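You operate a simulated robot arm through the tools that you are given. There is no shell and no other tool.

You are at the controls of a simulated robot arm. One attempt, no reset.

## Task
Close the blue snack box and the pink shaker, then pack them.
Fine: press the blue snack box lid and the pink cap home before each goes into the cane picnic basket, standing upright. Spill a teaspoon at most; pinch, break and dent nothing; leave nothing switched on. Set down upright: pink shaker.
Where things are to end (x, y in the base frame): blue snack box within 0.06 m of [0.73, 0.68]; pink shaker within 0.06 m of [0.81, 0.85].

It is judged by the outcome, as a careful person would: the job done as asked, and still so three seconds after it is handed in. It fails if anything else is knocked over, pushed out of place, dropped, spilled or broken. A push-on lid holds only when it is set on centred and level and pressed home; a screw cap is set on level and turned clockwise until tight.

## Robot
A 7-joint arm with a two-finger parallel gripper, fixed in place. Base frame: the origin is at the foot of the arm, x ahead of it, y to its left, z up; the work surface is at about z = 0.78. Lengths are in m, angles in degrees, forces in N, time in s.
Its first joint turns from -166.0 to 166.0 degrees. Payload 4.4 kg.
The tool frame sits at the grasp point between the pads (the TCP): z along the fingers, y along the line on which they close. The tips reach 0.023 m beyond it. The gripper opens to 0.094 m. The fingers are 0.038 m wide and 0.01 m thick; the gripper's body (0.054 by 0.096 m) begins 0.039 m behind the TCP.
Orientation is that of the tool frame in the base frame, as [roll, pitch, yaw] about the fixed x, y, z axes, in that order (R = Rz(yaw) Ry(pitch) Rx(roll)). With the fingers straight down and closing along the base's y, the tool's x points along the base's -x, its y along +y and its z along -z.

## Interface
- The arm moves only by the tool apply_moves. Its argument "series" is a list of rows, each a list of 3 entries, a list of its own where there are three numbers: the shift along the tool's x, y, z in mm, then the turn, a rotation vector about the tool's x, y, z in degrees, then the finger opening in mm, from 0 to 94. In form: [[[tx, ty, tz], [wx, wy, wz], fingers], ...]. A call has 1 to 20 rows; each row shifts and turns the commanded pose from where the row before left it, along the tool's axes as they then stand. A row lasts 0.2 s, in which the tool goes at most 0.05 m and 8.6 degrees; a call with a longer step from one row to the next is refused whole, and so is a gripper value outside its range. Where a pose cannot be reached the arm comes as near as it can. A force on the tool above 40 N (or 10 N above the force at the start of the call, whichever is more), or a blocked arm, ends the call early, and 0.2 s more pass. Each finger travels about 0.072 m/s and halts on what it meets, pressing with about 31 N; the grip force reading is that of the motor and also rises with nothing between the fingers. The clock runs only during rows and for 0.2 s after the last one: add rows that do not move to give the fingers time. It gives the time, the measured TCP pose, the force on the tool (base axes), the opening and the grip force at its end, in the units of the frame above (readings bear some noise), with the torque about the TCP (base axes, N m) and any sound that the robot's microphone picked up, and new pictures: "views" is both (left out), scene, wrist or none.
- Cameras (640 x 400 px; columns grow to the right, rows downward): "scene" is fixed at [0.4022, 0.651, 1.3801]; the picture's right is [-0.47, -0.88, 0.00], its down [-0.72, 0.38, -0.59] and it looks along [0.52, -0.27, -0.81] (base axes); focal length 214 px, centre (320, 200). "wrist" rides on the gripper at [0.086, 0.016, -0.075] in the tool frame; the picture's right is [-0.18, 0.98, 0.00], its down [-0.58, -0.11, -0.81] and it looks along [-0.79, -0.15, 0.59] (tool axes); focal length 243 px, centre (320, 200). There is no depth. A picture from a camera that has moved, and an enlarged one, comes with that camera's place and axes in the base frame and with its lens.
- zoom(camera, box): a new picture of the part [left, top, right, bottom] of that camera's present view, enlarged. It takes no simulated time.
- close_job(): hands the job in; it is judged then, once.

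Places have to be worked out from the pictures, the camera data and where the tool is seen. Open the gripper and draw the arm clear of the work before you hand the job in, unless the task says otherwise.

The tools are called after "Emit:" as a command line: name --argument value ..., lists and objects as JSON in quotes. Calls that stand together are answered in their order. apply_moves: Moves the arm, as the interface text tells. Its arguments: {"type":"object","properties":{"series":{"type":"array","items":{"type":"array"}},"views":{"type":"string","enum":["both","scene","wrist","none"]}},"required":["series"]} The other tools are called the same way: zoom (camera, box) takes an enlarged picture of a part of a camera's view; close_job () hands the job in.

At the start:

```text
time_s: 0.0
ee_pos: [0.7929, 0.3236, 1.2022]
ee_rot: [180.0, 0.1, -180.0]
force: [-0.8, 0.2, 1.0]
torque: [-0.05, -0.01, -0.01]
grip_width: 0.0941
gripper_force: 0.1
```

scene: 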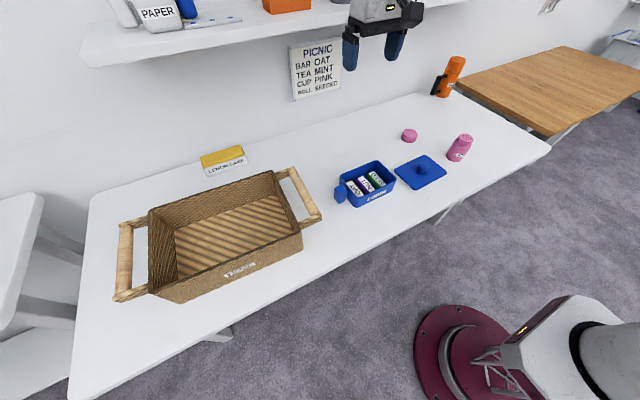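
wrist: 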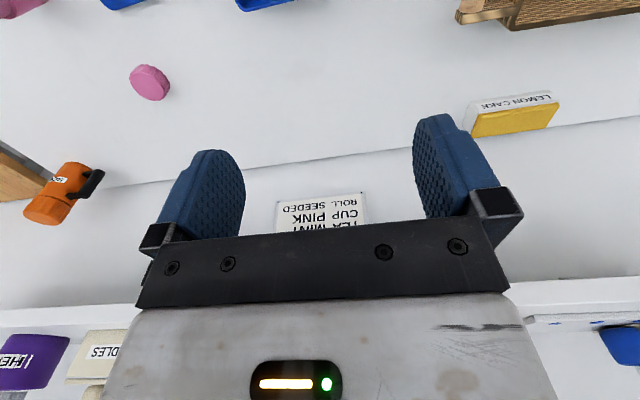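

I'll look closely at the objects first: the box, lid, cap, shaker, basket and the sign.

Emit:
zoom --camera "scene" --box '[320, 110, 500, 222]'

Emit:
zoom --camera "scene" --box '[90, 130, 330, 310]'

Emit:
zoom --camera "scene" --box '[260, 20, 360, 110]'

```text
3.56 times, centred on (410, 166) of scene
camera zoom: at [0.4022, 0.651, 1.3801], right [-0.47, -0.88, 0.0], down [-0.72, 0.38, -0.59], along [0.52, -0.27, -0.81], focal length 763 px, centre (0, 321)
```

zoom: 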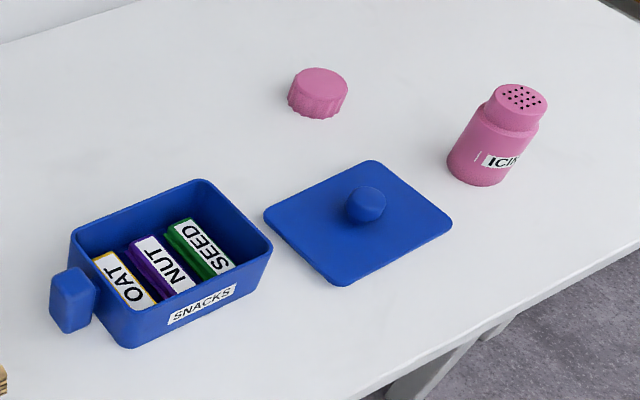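

```text
2.22 times, centred on (210, 220) of scene
camera zoom: at [0.4022, 0.651, 1.3801], right [-0.47, -0.88, 0.0], down [-0.72, 0.38, -0.59], along [0.52, -0.27, -0.81], focal length 477 px, centre (564, 156)
```

zoom: 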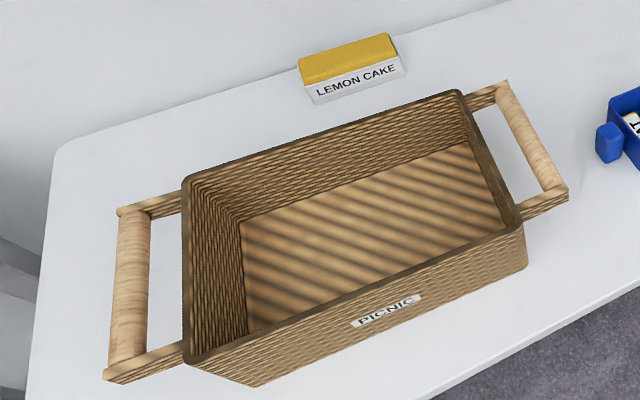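

```text
4.44 times, centred on (310, 65) of scene
camera zoom: at [0.4022, 0.651, 1.3801], right [-0.47, -0.88, 0.0], down [-0.72, 0.38, -0.59], along [0.52, -0.27, -0.81], focal length 953 px, centre (364, 800)
```

zoom: 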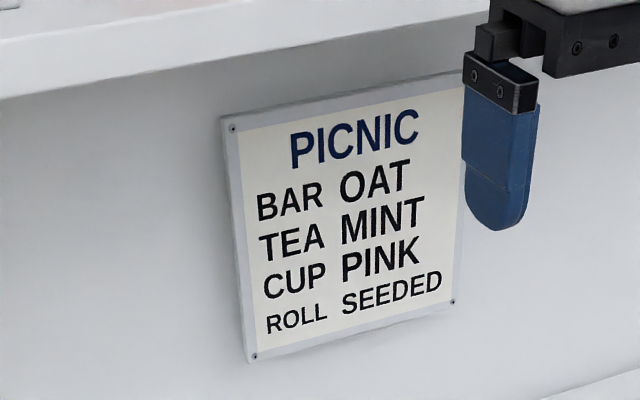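

The tool is high over the table. The lid looks to be near (0.72, 0.05), the shaker near (0.72, -0.12), the cap near (0.89, -0.05), and the box at about y 0.23. I'll move the wrist camera back and above them for a second viewpoint.

Emit:
apply_moves --series '[[[27, -30.4, 11.3], [0, 0, 0], 94], [[27, -30.4, 11.3], [0, 0, 0], 94], [[27, -30.4, 11.3], [0, 0, 0], 94], [[27, -30.4, 11.3], [0, 0, 0], 94], [[27, -30.4, 11.3], [0, 0, 0], 94], [[27, -30.4, 11.3], [0, 0, 0], 94], [[27, -30.4, 11.3], [0, 0, 0], 94], [[27, -30.4, 11.3], [0, 0, 0], 94], [[27, -30.4, 11.3], [0, 0, 0], 94], [[0, 0, 0], [0, 0, 0], 94]]'

```text
time_s: 2.2
ee_pos: [0.5478, 0.0491, 1.0982]
ee_rot: [180.0, 0.1, -180.0]
force: [1.0, -0.6, 0.7]
torque: [0.01, 0.01, 0.01]
grip_width: 0.0939
gripper_force: 0.0
camera wrist: at [0.4614, 0.0655, 1.173], right [0.18, 0.98, 0.0], down [0.58, -0.11, 0.81], along [0.79, -0.15, -0.59], focal length 243 px, centre (320, 200)
```

scene: 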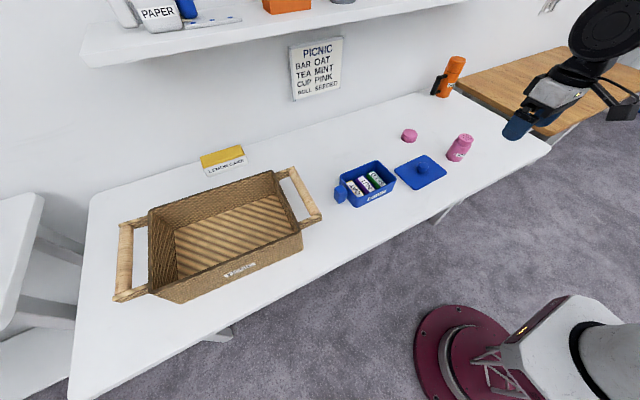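
wrist: 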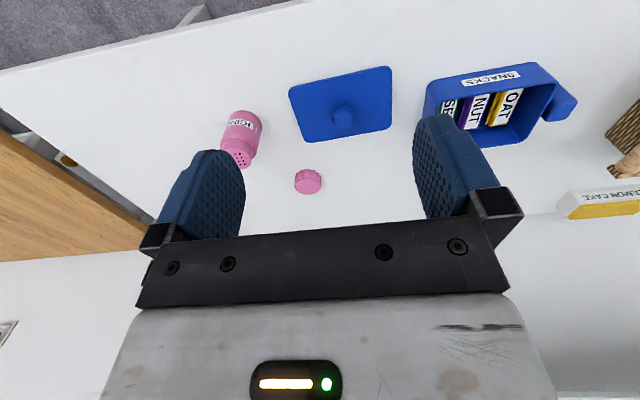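

All four objects show in the wrist view; I'll zoom in to take measurements.

Emit:
zoom --camera "wrist" --box '[200, 50, 400, 175]'

Emit:
zoom --camera "wrist" --box '[400, 40, 600, 165]'

Emit:
zoom --camera "wrist" --box '[210, 100, 330, 200]'

```text
3.20 times, centred on (300, 112) of wrist
camera zoom: at [0.4614, 0.0655, 1.173], right [0.18, 0.98, 0.0], down [0.58, -0.11, 0.81], along [0.79, -0.15, -0.59], focal length 776 px, centre (384, 480)
```

zoom: 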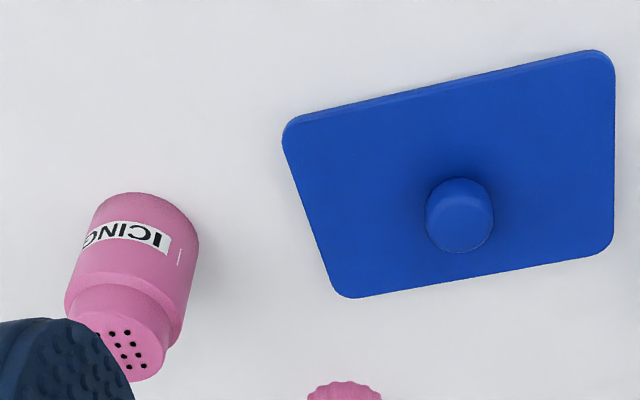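

```text
3.20 times, centred on (500, 102) of wrist
camera zoom: at [0.4614, 0.0655, 1.173], right [0.18, 0.98, 0.0], down [0.58, -0.11, 0.81], along [0.79, -0.15, -0.59], focal length 776 px, centre (-256, 512)
```

zoom: 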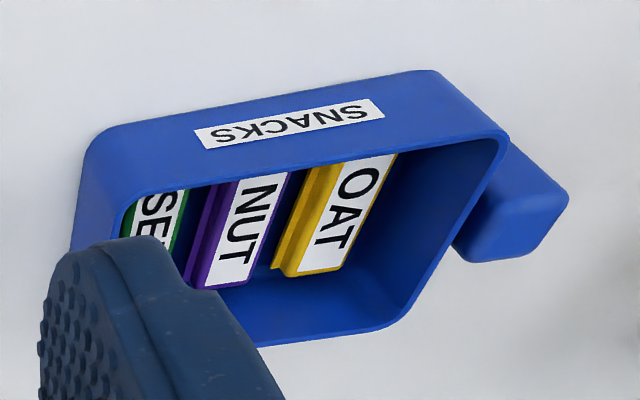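

```text
4.00 times, centred on (270, 150) of wrist
camera zoom: at [0.4614, 0.0655, 1.173], right [0.18, 0.98, 0.0], down [0.58, -0.11, 0.81], along [0.79, -0.15, -0.59], focal length 970 px, centre (520, 400)
```

zoom: 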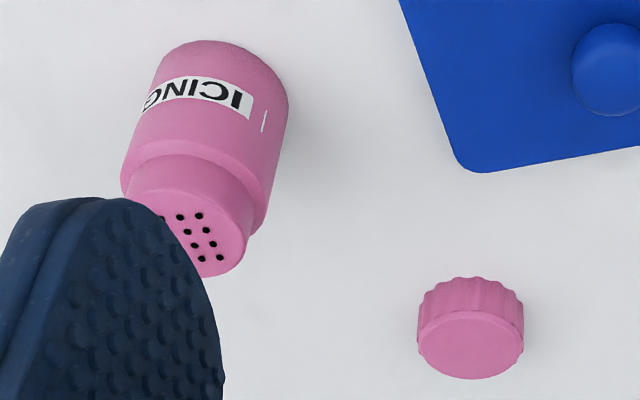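

The lid plate seems to be at z≈0.80 with its knob at about (0.718, 0.059). The box rim runs x 0.70–0.806, y 0.20–0.364 at z≈0.84, and the handle block is on the +y side. I'll drop the camera in front of the handle for a closer look.

Emit:
apply_moves --series '[[[0, 42.6, 21], [0, 0, 0], 94], [[0, 42.6, 21], [0, 0, 0], 94], [[0, 42.6, 21], [0, 0, 0], 94], [[0, 42.6, 21], [0, 0, 0], 94], [[0, 42.6, 21], [0, 0, 0], 94], [[0, 42.6, 21], [0, 0, 0], 94], [[0, 42.6, 21], [0, 0, 0], 94], [[0, 42.6, 21], [0, 0, 0], 94], [[0, 0, 0], [0, 0, 0], 94]]'

```text
time_s: 4.2
ee_pos: [0.5483, 0.3912, 0.932]
ee_rot: [-180.0, 0.1, -180.0]
force: [0.1, 0.9, -0.1]
torque: [-0.01, -0.03, 0.01]
grip_width: 0.0939
gripper_force: 0.0
camera wrist: at [0.4611, 0.409, 1.0066], right [0.18, 0.98, 0.0], down [0.58, -0.11, 0.81], along [0.79, -0.15, -0.59], focal length 243 px, centre (320, 200)
```

scene: 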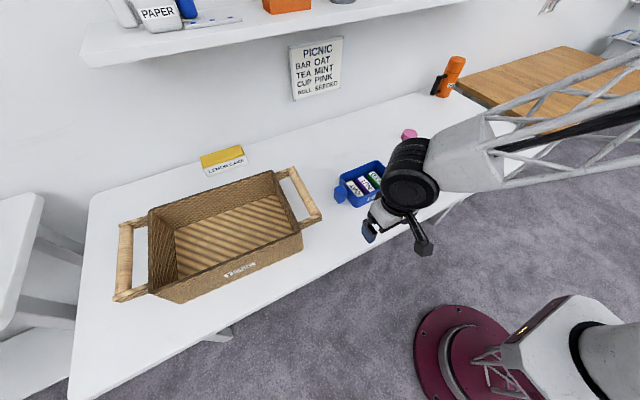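
wrist: 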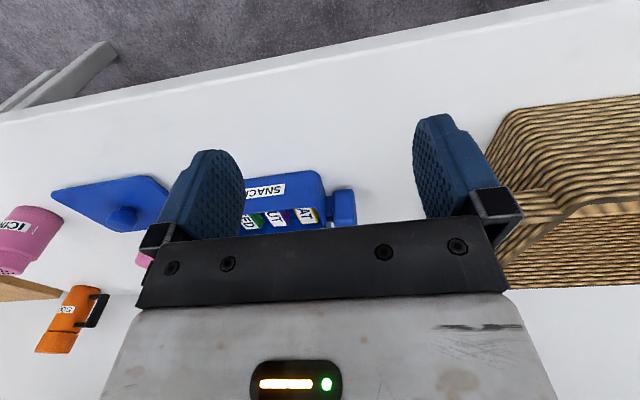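

Emit:
zoom --camera "wrist" --box '[230, 150, 390, 250]'

Emit:
zoom --camera "wrist" --box '[40, 150, 200, 250]'

```text
4.00 times, centred on (310, 200) of wrist
camera zoom: at [0.4611, 0.409, 1.0066], right [0.18, 0.98, 0.0], down [0.58, -0.11, 0.81], along [0.79, -0.15, -0.59], focal length 970 px, centre (360, 200)
```

zoom: 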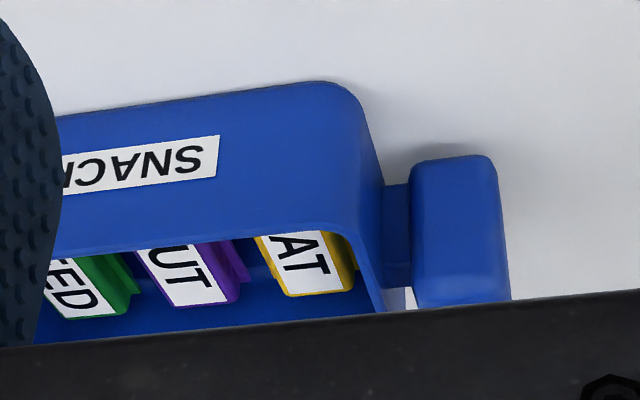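

```text
4.00 times, centred on (120, 200) of wrist
camera zoom: at [0.4611, 0.409, 1.0066], right [0.18, 0.98, 0.0], down [0.58, -0.11, 0.81], along [0.79, -0.15, -0.59], focal length 970 px, centre (1120, 200)
```

zoom: 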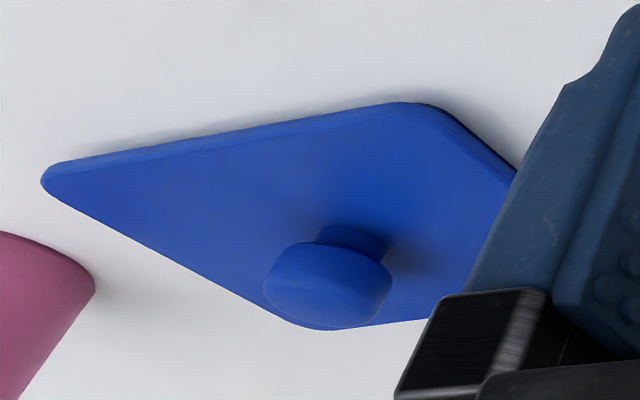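

Emit:
zoom --camera "scene" --box '[320, 150, 400, 210]'

```text
6.67 times, centred on (360, 180) of scene
camera zoom: at [0.4022, 0.651, 1.3801], right [-0.47, -0.88, 0.0], down [-0.72, 0.38, -0.59], along [0.52, -0.27, -0.81], focal length 1430 px, centre (53, 333)
```

zoom: 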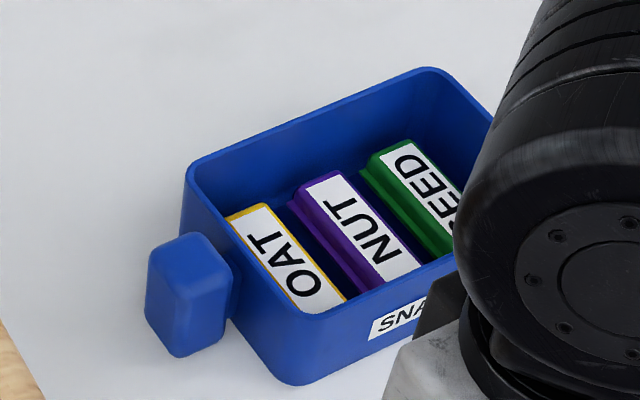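

The handle is a block on a short stem at about (0.757, 0.387), and the knob is a mushroom shape. To get an accurate lid-to-box offset, I'll view the box from the same relative pose I viewed the lid from.

Emit:
apply_moves --series '[[[-6, -19.7, -34.7], [0, 0, 0], 94], [[-6, -19.7, -34.7], [0, 0, 0], 94], [[-6, -19.7, -34.7], [0, 0, 0], 94], [[-6, -19.7, -34.7], [0, 0, 0], 94], [[-6, -19.7, -34.7], [0, 0, 0], 94], [[-6, -19.7, -34.7], [0, 0, 0], 94], [[0, 0, 0], [0, 0, 0], 94], [[0, 0, 0], [0, 0, 0], 94]]' --views "wrist"

Emit:
zoom --camera "wrist" --box '[270, 40, 430, 140]'

```text
time_s: 6.0
ee_pos: [0.5846, 0.2732, 1.1401]
ee_rot: [-180.0, 0.1, 180.0]
force: [-0.1, 0.3, -0.1]
torque: [-0.02, 0.0, -0.01]
grip_width: 0.0938
gripper_force: 0.0
camera wrist: at [0.4973, 0.2906, 1.215], right [0.18, 0.98, 0.0], down [0.58, -0.11, 0.81], along [0.79, -0.15, -0.59], focal length 243 px, centre (320, 200)
```

wrist: 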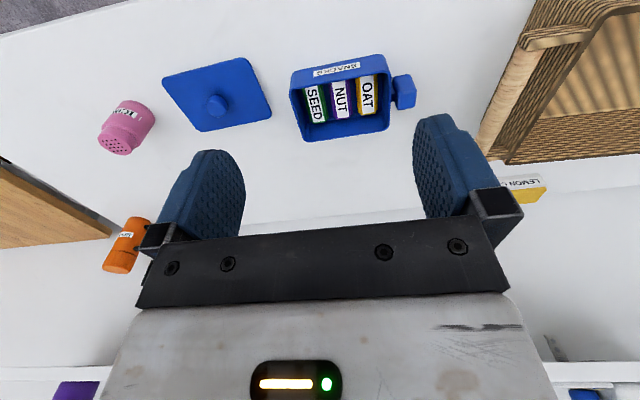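

```text
4.00 times, centred on (350, 90) of wrist
camera zoom: at [0.4973, 0.2906, 1.215], right [0.18, 0.98, 0.0], down [0.58, -0.11, 0.81], along [0.79, -0.15, -0.59], focal length 970 px, centre (200, 640)
```

zoom: 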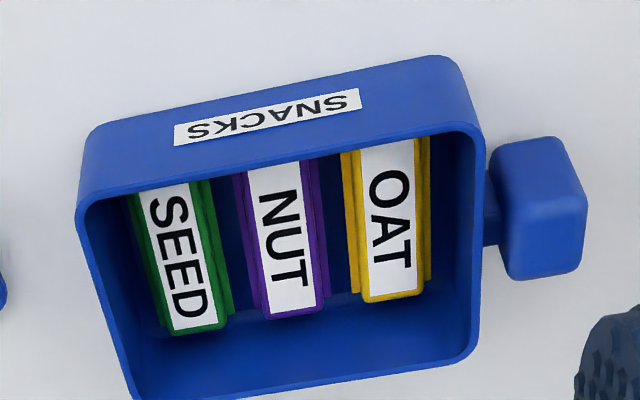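

I'll zoom on the box rim corners for accuracy.

Emit:
zoom --camera "wrist" --box '[284, 60, 348, 100]'

Emit:
zoom --camera "wrist" --box '[350, 55, 414, 95]'

Emit:
zoom --camera "wrist" --box '[290, 105, 354, 145]'

Emit:
zoom --camera "wrist" --box '[350, 100, 414, 140]'

```text
10.00 times, centred on (316, 80) of wrist
camera zoom: at [0.4973, 0.2906, 1.215], right [0.18, 0.98, 0.0], down [0.58, -0.11, 0.81], along [0.79, -0.15, -0.59], focal length 2426 px, centre (360, 1400)
```

zoom: 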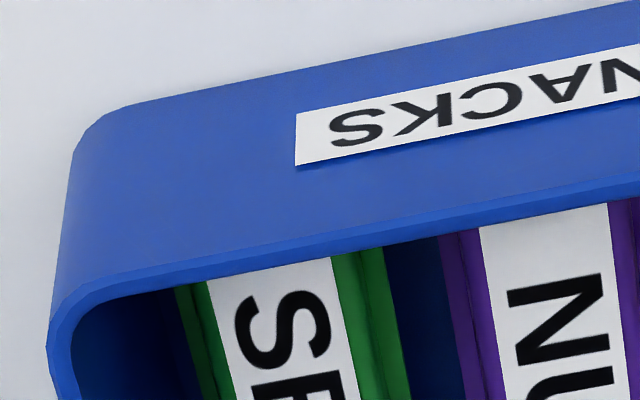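

```text
10.00 times, centred on (382, 75) of wrist
camera zoom: at [0.4973, 0.2906, 1.215], right [0.18, 0.98, 0.0], down [0.58, -0.11, 0.81], along [0.79, -0.15, -0.59], focal length 2426 px, centre (-300, 1450)
```

zoom: 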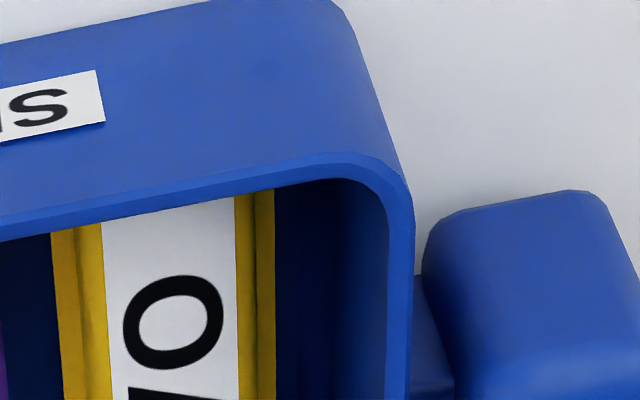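

```text
10.00 times, centred on (322, 125) of wrist
camera zoom: at [0.4973, 0.2906, 1.215], right [0.18, 0.98, 0.0], down [0.58, -0.11, 0.81], along [0.79, -0.15, -0.59], focal length 2426 px, centre (300, 950)
```

zoom: 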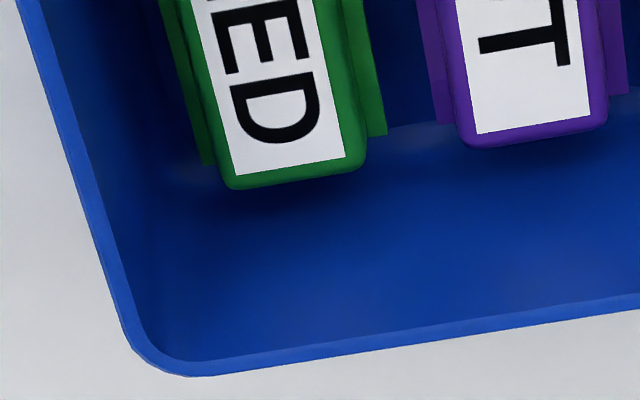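

```text
10.00 times, centred on (382, 120) of wrist
camera zoom: at [0.4973, 0.2906, 1.215], right [0.18, 0.98, 0.0], down [0.58, -0.11, 0.81], along [0.79, -0.15, -0.59], focal length 2426 px, centre (-300, 1000)
```

zoom: 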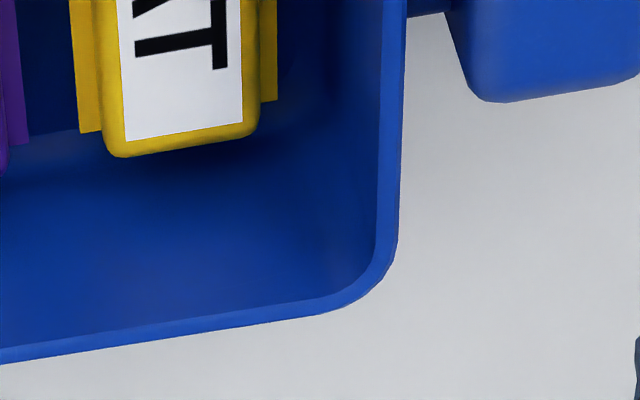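

Emit:
zoom --camera "wrist" --box '[156, 55, 220, 95]'

Emit:
zoom --camera "wrist" --box '[216, 45, 280, 85]'

Emit:
zoom --camera "wrist" --box '[216, 85, 280, 125]'

Emit:
zoom --camera "wrist" --box '[170, 95, 234, 135]'

```text
10.00 times, centred on (188, 75) of wrist
camera zoom: at [0.4973, 0.2906, 1.215], right [0.18, 0.98, 0.0], down [0.58, -0.11, 0.81], along [0.79, -0.15, -0.59], focal length 2426 px, centre (1640, 1450)
```

zoom: 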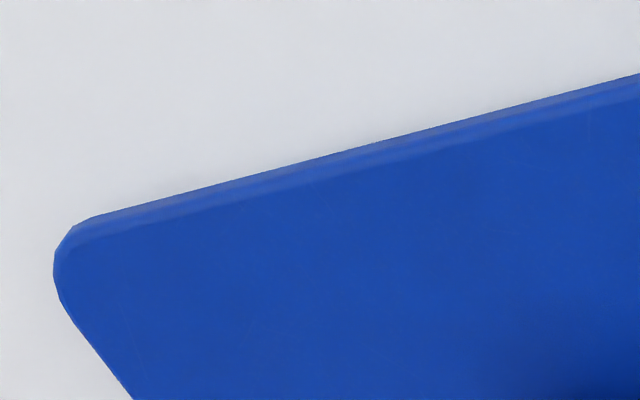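

```text
10.00 times, centred on (248, 65) of wrist
camera zoom: at [0.4973, 0.2906, 1.215], right [0.18, 0.98, 0.0], down [0.58, -0.11, 0.81], along [0.79, -0.15, -0.59], focal length 2426 px, centre (1040, 1550)
```

zoom: 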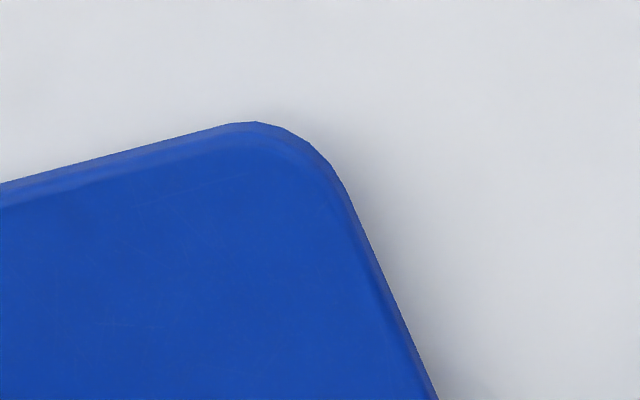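

```text
10.00 times, centred on (248, 105) of wrist
camera zoom: at [0.4973, 0.2906, 1.215], right [0.18, 0.98, 0.0], down [0.58, -0.11, 0.81], along [0.79, -0.15, -0.59], focal length 2426 px, centre (1040, 1150)
```

zoom: 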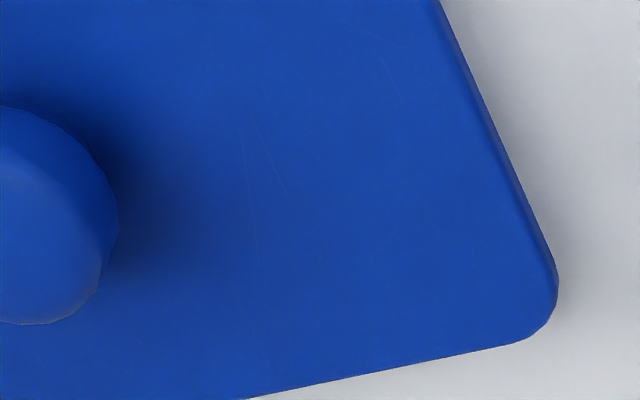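

```text
10.00 times, centred on (202, 115) of wrist
camera zoom: at [0.4973, 0.2906, 1.215], right [0.18, 0.98, 0.0], down [0.58, -0.11, 0.81], along [0.79, -0.15, -0.59], focal length 2426 px, centre (1500, 1050)
```

zoom: 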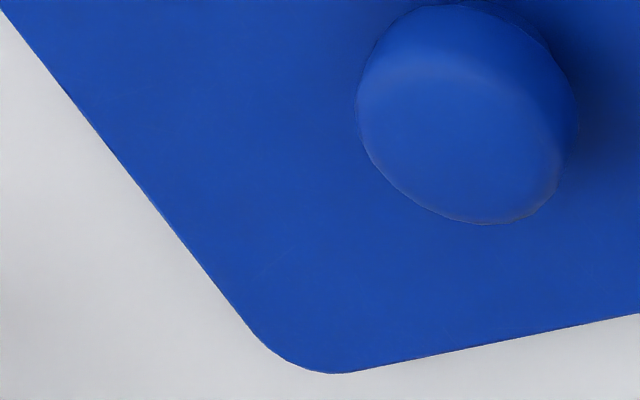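

Measured from this view, the lid centre and knob are at about (0.714, 0.060) with the plate top near z 0.80 and yaw about +2°. The box centre is at about (0.750, 0.283) with the rim near 0.842 and yaw about +0.6°. I'll go above the knob.

Emit:
apply_moves --series '[[[-18.5, -30.5, 27.1], [0, 0, 0], 94], [[-18.5, -30.5, 27.1], [0, 0, 0], 94], [[-18.5, -30.5, 27.1], [0, 0, 0], 94], [[-18.5, -30.5, 27.1], [0, 0, 0], 94], [[-18.5, -30.5, 27.1], [0, 0, 0], 94], [[-18.5, -30.5, 27.1], [0, 0, 0], 94], [[-18.5, -30.5, 27.1], [0, 0, 0], 94], [[0, 0, 0], [0, 0, 0], 94], [[0, 0, 0], [0, 0, 0], 94]]'

```text
time_s: 8.0
ee_pos: [0.7137, 0.0596, 0.9483]
ee_rot: [-180.0, 0.2, 180.0]
force: [-0.6, -0.3, 0.3]
torque: [0.03, -0.02, 0.02]
grip_width: 0.0939
gripper_force: 0.1
camera wrist: at [0.6271, 0.0761, 1.0235], right [0.18, 0.98, 0.0], down [0.58, -0.11, 0.81], along [0.79, -0.15, -0.59], focal length 243 px, centre (320, 200)
```

scene: 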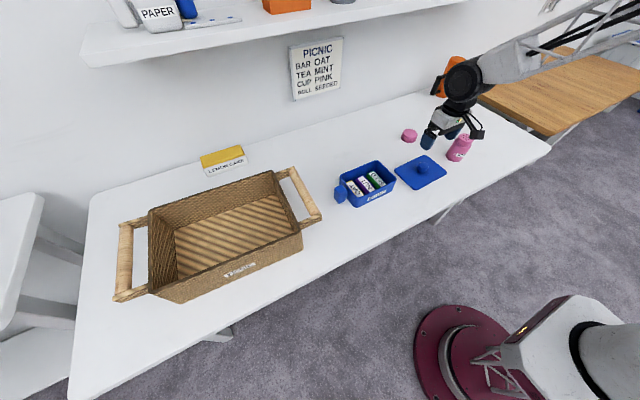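
wrist: 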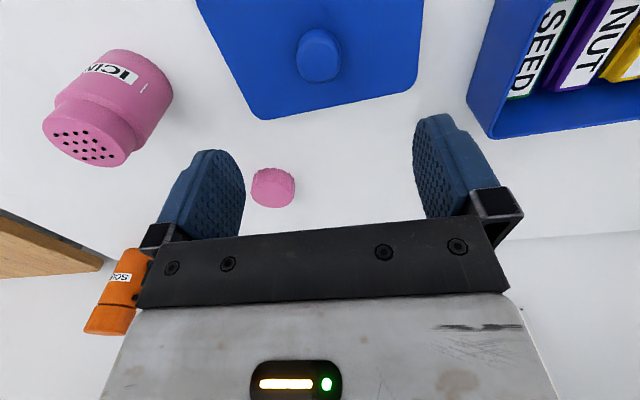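

The knob sits under the tool, measured at (0.713, 0.059). I'll go down around it with the fingers open.

Emit:
apply_moves --series '[[[0, 0, 25], [0, 0, 0], 94], [[0, 0, 25], [0, 0, 0], 94], [[0, 0, 25], [0, 0, 0], 94], [[0, 0, 25], [0, 0, 0], 94], [[0, 0, 10], [0, 0, 0], 94], [[0, 0, 9], [0, 0, 0], 94], [[0, 0, 0], [0, 0, 0], 94]]'

Emit:
zoom --camera "scene" --box '[380, 120, 476, 180]'

```text
time_s: 9.6
ee_pos: [0.7146, 0.0581, 0.8307]
ee_rot: [-180.0, 0.1, 179.9]
force: [1.1, 0.2, -0.2]
torque: [0.0, 0.04, 0.02]
grip_width: 0.0941
gripper_force: 0.1
camera wrist: at [0.6275, 0.0759, 0.9056], right [0.18, 0.98, 0.0], down [0.58, -0.11, 0.81], along [0.79, -0.15, -0.59], focal length 243 px, centre (320, 200)
```

scene: 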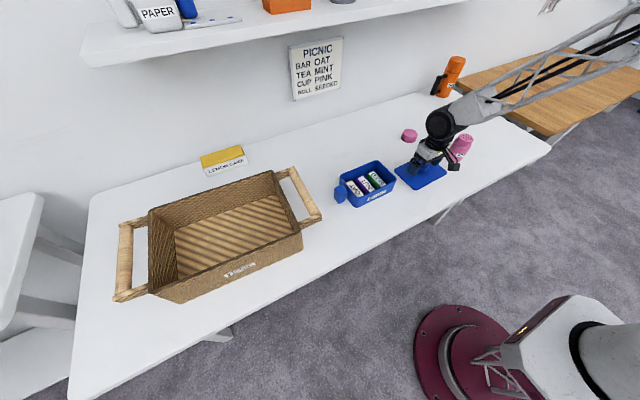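
wrist: 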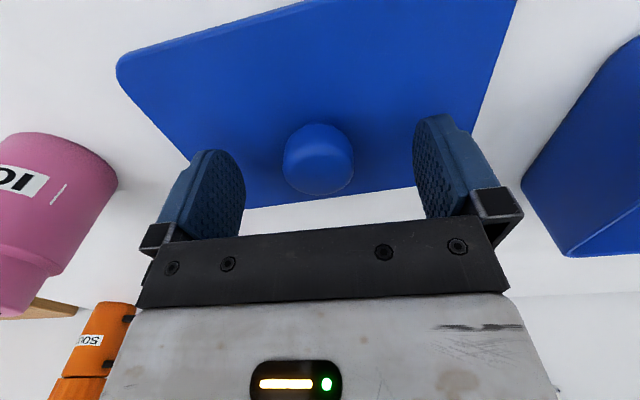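

```text
6.67 times, centred on (428, 150) of scene
camera zoom: at [0.4022, 0.651, 1.3801], right [-0.47, -0.88, 0.0], down [-0.72, 0.38, -0.59], along [0.52, -0.27, -0.81], focal length 1430 px, centre (-400, 533)
```

zoom: 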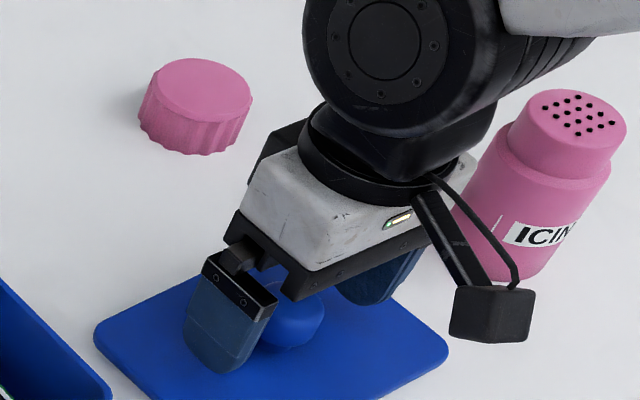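

The knob is centred between the pads and its top is at about z 0.824. I'll go 2 mm lower and close on it.

Emit:
apply_moves --series '[[[0, 0, 2], [0, 0, 0], 94], [[0, 0, 0], [0, 0, 0], 60], [[0, 0, 0], [0, 0, 0], 45], [[0, 0, 0], [0, 0, 0], 30], [[0, 0, 0], [0, 0, 0], 20], [[0, 0, 0], [0, 0, 0], 20], [[0, 0, 0], [0, 0, 0], 20]]'

```text
time_s: 11.2
ee_pos: [0.7145, 0.0596, 0.8285]
ee_rot: [-179.9, 0.1, -180.0]
force: [0.5, 1.3, 1.8]
torque: [-0.15, 0.01, 0.0]
grip_width: 0.0346
gripper_force: 31.0
camera wrist: at [0.6275, 0.0758, 0.9038], right [0.18, 0.98, 0.0], down [0.58, -0.11, 0.81], along [0.79, -0.15, -0.59], focal length 243 px, centre (320, 200)
```

scene: 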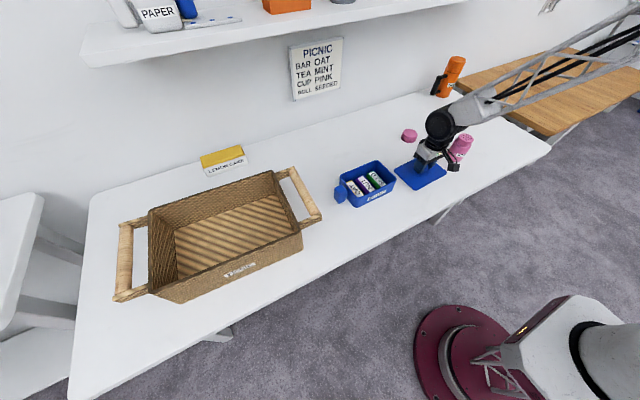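
wrist: 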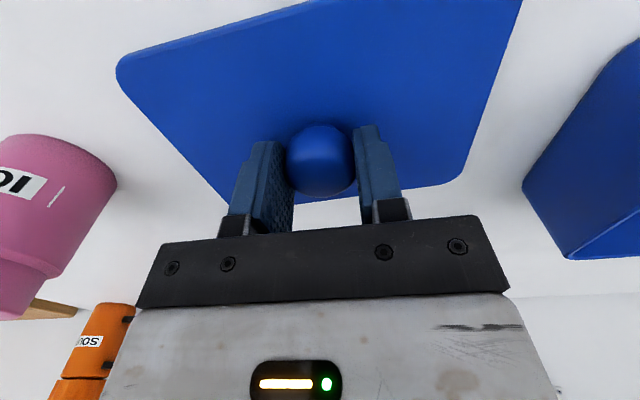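

The knob is gripped at 34.6 mm. I'll lift the lid straight up.

Emit:
apply_moves --series '[[[0, 0, -5], [0, 0, 0], 20], [[0, 0, -15], [0, 0, 0], 20], [[0, 0, -25], [0, 0, 0], 20], [[0, 0, -30], [0, 0, 0], 20], [[0, 0, -30], [0, 0, 0], 20], [[0, 0, -25], [0, 0, 0], 20], [[0, 0, 0], [0, 0, 0], 20], [[0, 0, 0], [0, 0, 0], 20]]'

Emit:
zoom --camera "scene" --box '[380, 110, 476, 170]'

```text
time_s: 13.0
ee_pos: [0.7138, 0.0589, 0.9601]
ee_rot: [-180.0, 0.1, 180.0]
force: [-0.7, 0.2, -0.8]
torque: [0.01, -0.01, -0.01]
grip_width: 0.0347
gripper_force: 30.7
camera wrist: at [0.6268, 0.0758, 1.035], right [0.18, 0.98, 0.0], down [0.58, -0.11, 0.81], along [0.79, -0.15, -0.59], focal length 243 px, centre (320, 200)
```

scene: 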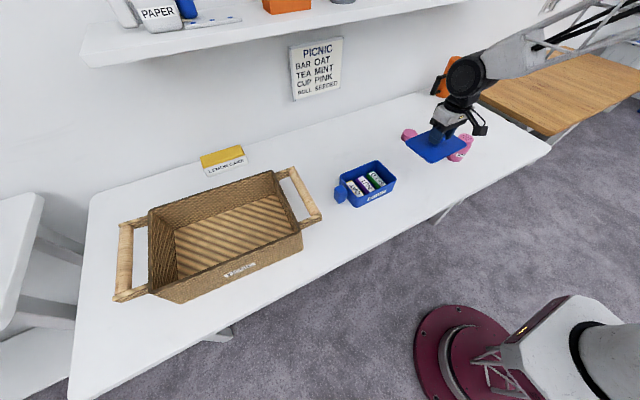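
wrist: 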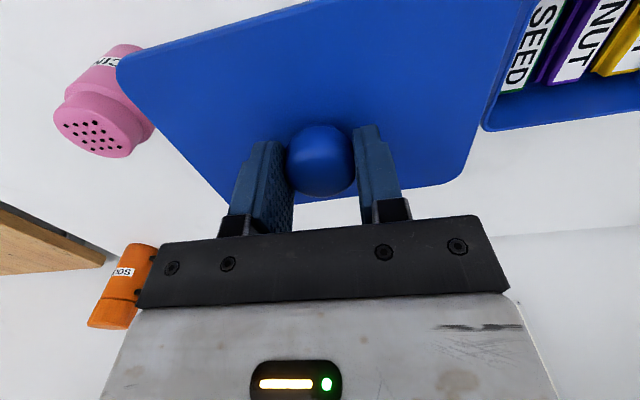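

```text
6.67 times, centred on (428, 140) of scene
camera zoom: at [0.4022, 0.651, 1.3801], right [-0.47, -0.88, 0.0], down [-0.72, 0.38, -0.59], along [0.52, -0.27, -0.81], focal length 1430 px, centre (-400, 600)
```

zoom: 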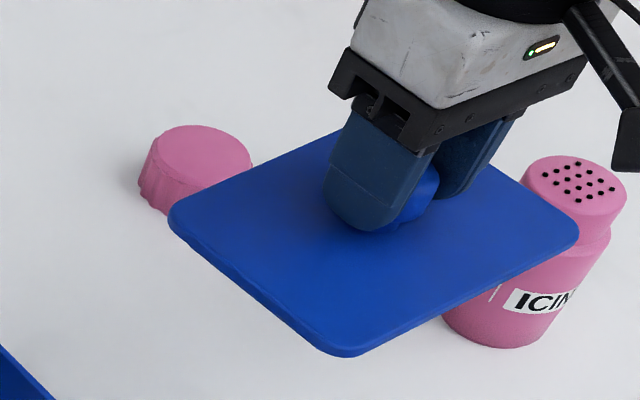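

The lid is held level and the shaker hasn't moved. I'll carry the lid across to about 6 cm over the box rim and compare edges before lowering.

Emit:
apply_moves --series '[[[-6.2, 37.2, 0], [0, 0, 0], 20], [[-6.2, 37.2, 0], [0, 0, 0], 20], [[-6.2, 37.2, 0], [0, 0, 0], 20], [[-6.2, 37.2, 0], [0, 0, 0], 20], [[-6.2, 37.2, 0], [0, 0, 0], 20], [[-6.2, 37.2, 0], [0, 0, 0], 20], [[0, 0, 0], [0, 0, 0], 20], [[0, 0, 0], [0, 0, 0], 20]]'

Emit:
zoom --camera "scene" --box '[310, 120, 406, 210]'

Emit:
zoom --camera "wrist" --box '[80, 0, 560, 230]'

```text
time_s: 14.8
ee_pos: [0.7514, 0.2825, 0.9599]
ee_rot: [180.0, 0.1, 179.9]
force: [0.4, 0.0, -0.8]
torque: [0.02, -0.02, 0.01]
grip_width: 0.0345
gripper_force: 30.9
camera wrist: at [0.6643, 0.2992, 1.0347], right [0.18, 0.98, 0.0], down [0.58, -0.11, 0.81], along [0.79, -0.15, -0.59], focal length 243 px, centre (320, 200)
```

scene: 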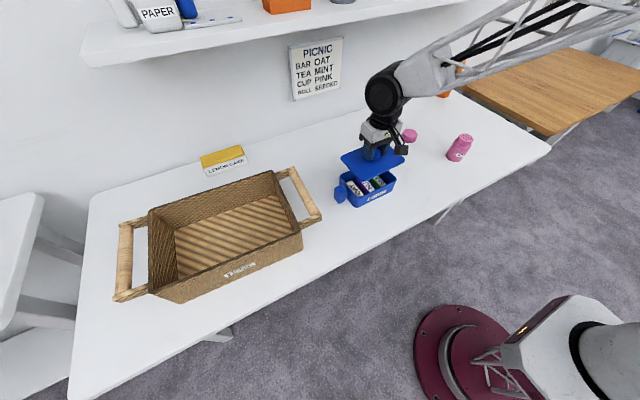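
wrist: 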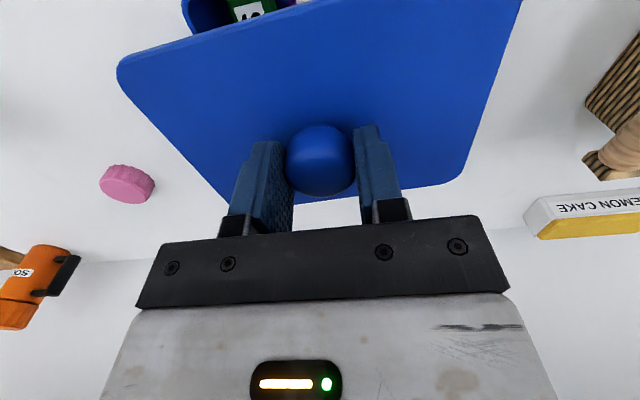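

```text
4.44 times, centred on (358, 165) of scene
camera zoom: at [0.4022, 0.651, 1.3801], right [-0.47, -0.88, 0.0], down [-0.72, 0.38, -0.59], along [0.52, -0.27, -0.81], focal length 953 px, centre (151, 356)
```

zoom: 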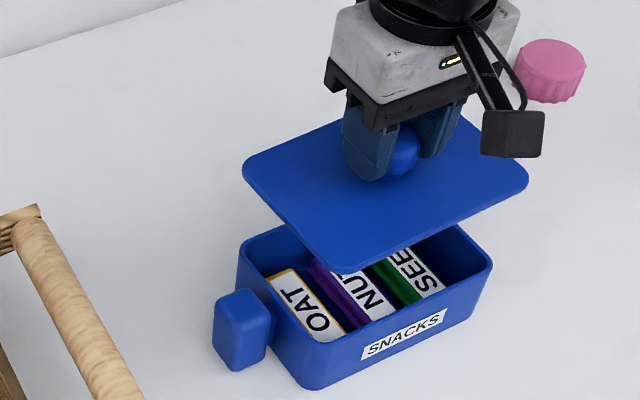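

```text
1.33 times, centred on (320, 115) of wrist
camera zoom: at [0.6643, 0.2992, 1.0347], right [0.18, 0.98, 0.0], down [0.58, -0.11, 0.81], along [0.79, -0.15, -0.59], focal length 324 px, centre (320, 313)
```

zoom: 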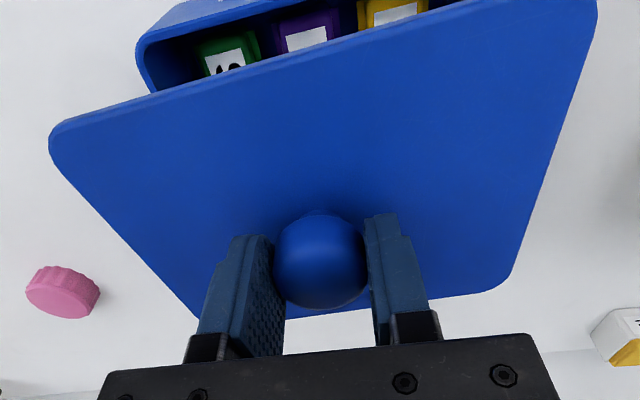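

Emit:
zoom --camera "scene" --box '[340, 160, 404, 200]'

Emit:
zoom --camera "scene" --box '[340, 135, 404, 175]'

```text
10.00 times, centred on (372, 180) of scene
camera zoom: at [0.4022, 0.651, 1.3801], right [-0.47, -0.88, 0.0], down [-0.72, 0.38, -0.59], along [0.52, -0.27, -0.81], focal length 2145 px, centre (-200, 400)
```

zoom: 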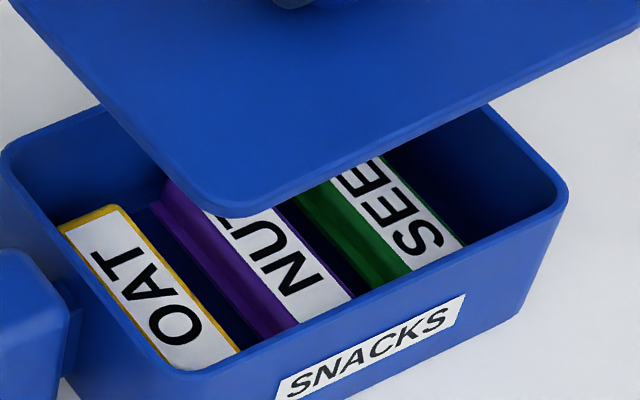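

```text
10.00 times, centred on (372, 155) of scene
camera zoom: at [0.4022, 0.651, 1.3801], right [-0.47, -0.88, 0.0], down [-0.72, 0.38, -0.59], along [0.52, -0.27, -0.81], focal length 2145 px, centre (-200, 650)
```

zoom: 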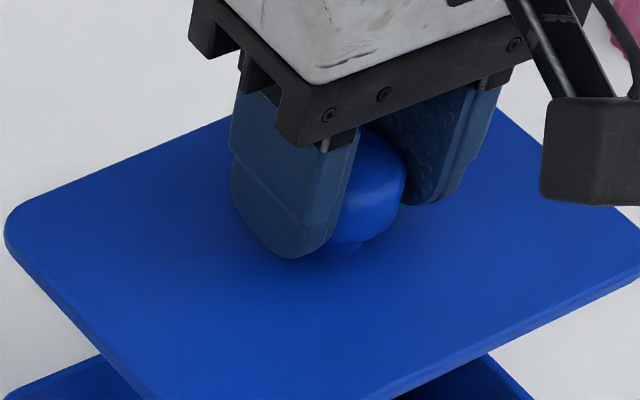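

The lid overhangs the box roughly squarely. I'll turn it about 1.4° clockwise to match the box yaw and lower it to roughly 1 cm above the rim for a closer comparison.

Emit:
apply_moves --series '[[[0, 0, 15], [0, 0, 1.4], 20], [[0, 0, 20], [0, 0, 0], 20], [[0, 0, 15], [0, 0, 0], 20], [[0, 0, 7], [0, 0, 0], 20], [[0, 0, 0], [0, 0, 0], 20], [[0, 0, 0], [0, 0, 0], 20]]'

Emit:
zoom --camera "scene" --box '[332, 150, 412, 210]'

Emit:
zoom --camera "wrist" --box '[80, 0, 240, 100]'

Emit:
zoom --camera "wrist" --box '[400, 0, 560, 100]'

```text
time_s: 16.2
ee_pos: [0.7509, 0.2818, 0.9028]
ee_rot: [-180.0, 0.1, 178.5]
force: [-0.4, 0.2, -0.5]
torque: [0.02, -0.03, -0.01]
grip_width: 0.035
gripper_force: 30.7
camera wrist: at [0.6649, 0.301, 0.9774], right [0.21, 0.98, 0.0], down [0.58, -0.12, 0.81], along [0.79, -0.17, -0.59], focal length 243 px, centre (320, 200)
```

scene: 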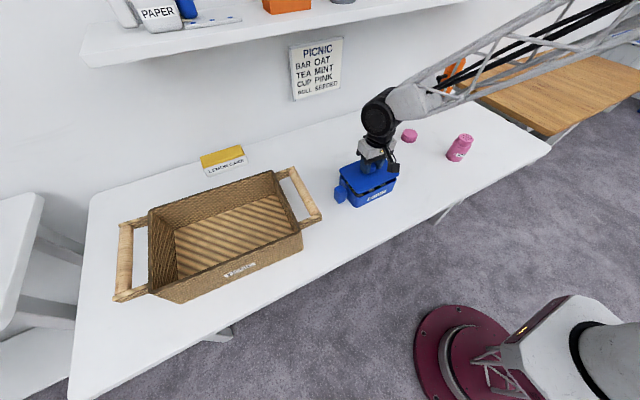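
wrist: 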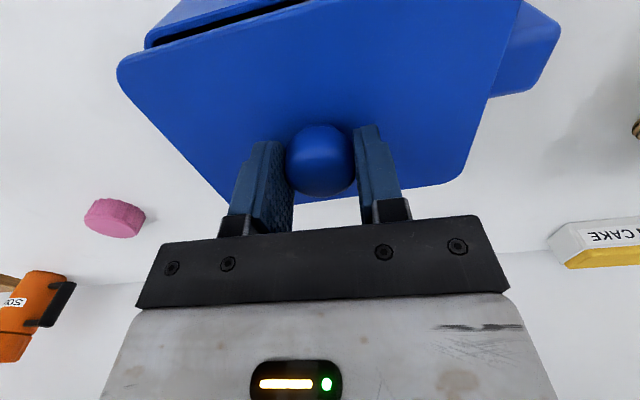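

```text
6.67 times, centred on (372, 180) of scene
camera zoom: at [0.4022, 0.651, 1.3801], right [-0.47, -0.88, 0.0], down [-0.72, 0.38, -0.59], along [0.52, -0.27, -0.81], focal length 1430 px, centre (-27, 333)
```

zoom: 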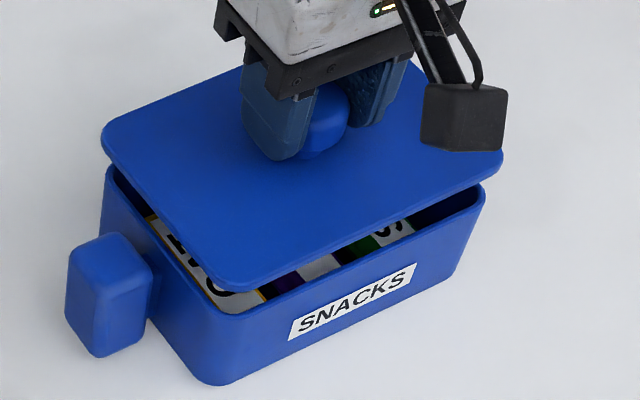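

```text
4.00 times, centred on (160, 50) of wrist
camera zoom: at [0.6649, 0.301, 0.9774], right [0.21, 0.98, 0.0], down [0.58, -0.12, 0.81], along [0.79, -0.17, -0.59], focal length 970 px, centre (960, 800)
```

zoom: 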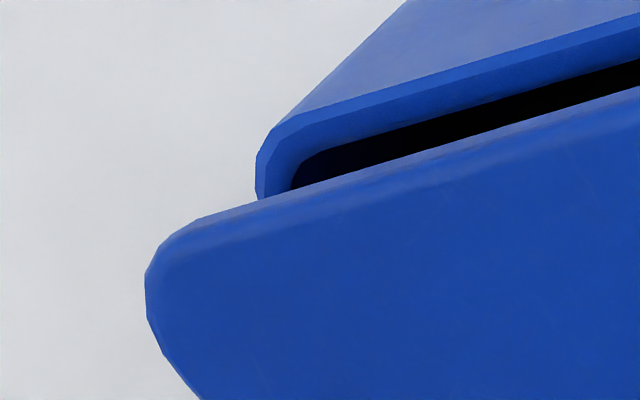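

```text
4.00 times, centred on (480, 50) of wrist
camera zoom: at [0.6649, 0.301, 0.9774], right [0.21, 0.98, 0.0], down [0.58, -0.12, 0.81], along [0.79, -0.17, -0.59], focal length 970 px, centre (-320, 800)
```

zoom: 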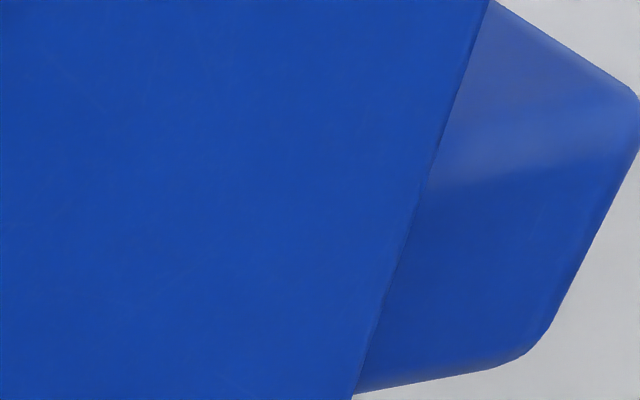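

I'll measure the held lid's edges more precisely in the wrist view.

Emit:
zoom --camera "wrist" --box '[400, 130, 496, 190]'

Emit:
zoom --camera "wrist" --box '[180, 140, 276, 200]'

Emit:
zoom --camera "scene" --box '[340, 160, 388, 190]'

Emit:
zoom --camera "scene" --box '[364, 160, 412, 205]'

```text
6.67 times, centred on (448, 160) of wrist
camera zoom: at [0.6649, 0.301, 0.9774], right [0.21, 0.98, 0.0], down [0.58, -0.12, 0.81], along [0.79, -0.17, -0.59], focal length 1618 px, centre (-533, 467)
```

zoom: 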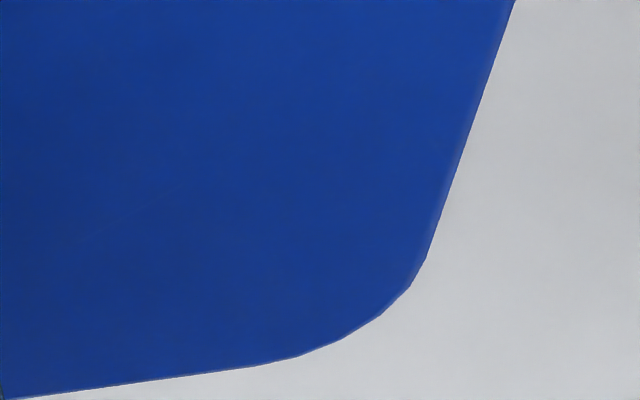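

```text
6.67 times, centred on (228, 170) of wrist
camera zoom: at [0.6649, 0.301, 0.9774], right [0.21, 0.98, 0.0], down [0.58, -0.12, 0.81], along [0.79, -0.17, -0.59], focal length 1618 px, centre (933, 400)
```

zoom: 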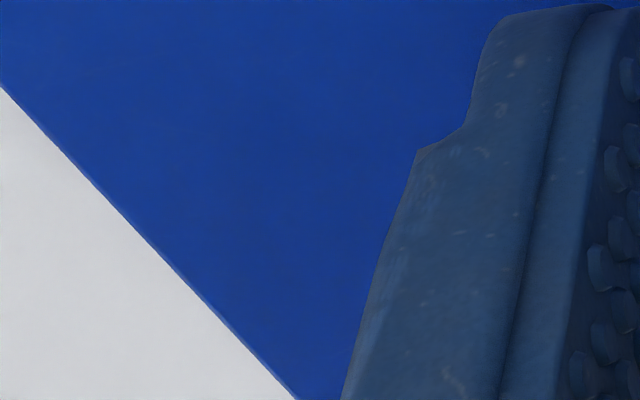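

```text
13.33 times, centred on (364, 175) of scene
camera zoom: at [0.4022, 0.651, 1.3801], right [-0.47, -0.88, 0.0], down [-0.72, 0.38, -0.59], along [0.52, -0.27, -0.81], focal length 2860 px, centre (-267, 533)
```

zoom: 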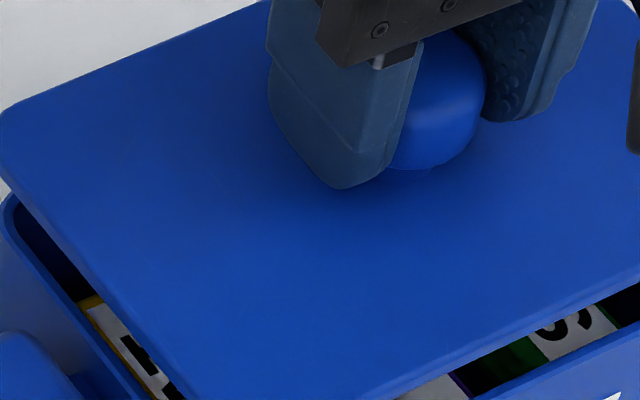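

```text
8.89 times, centred on (388, 182) of scene
camera zoom: at [0.4022, 0.651, 1.3801], right [-0.47, -0.88, 0.0], down [-0.72, 0.38, -0.59], along [0.52, -0.27, -0.81], focal length 1906 px, centre (-284, 356)
```

zoom: 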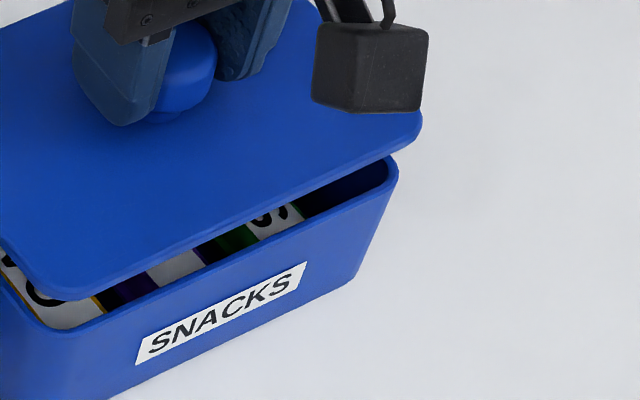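

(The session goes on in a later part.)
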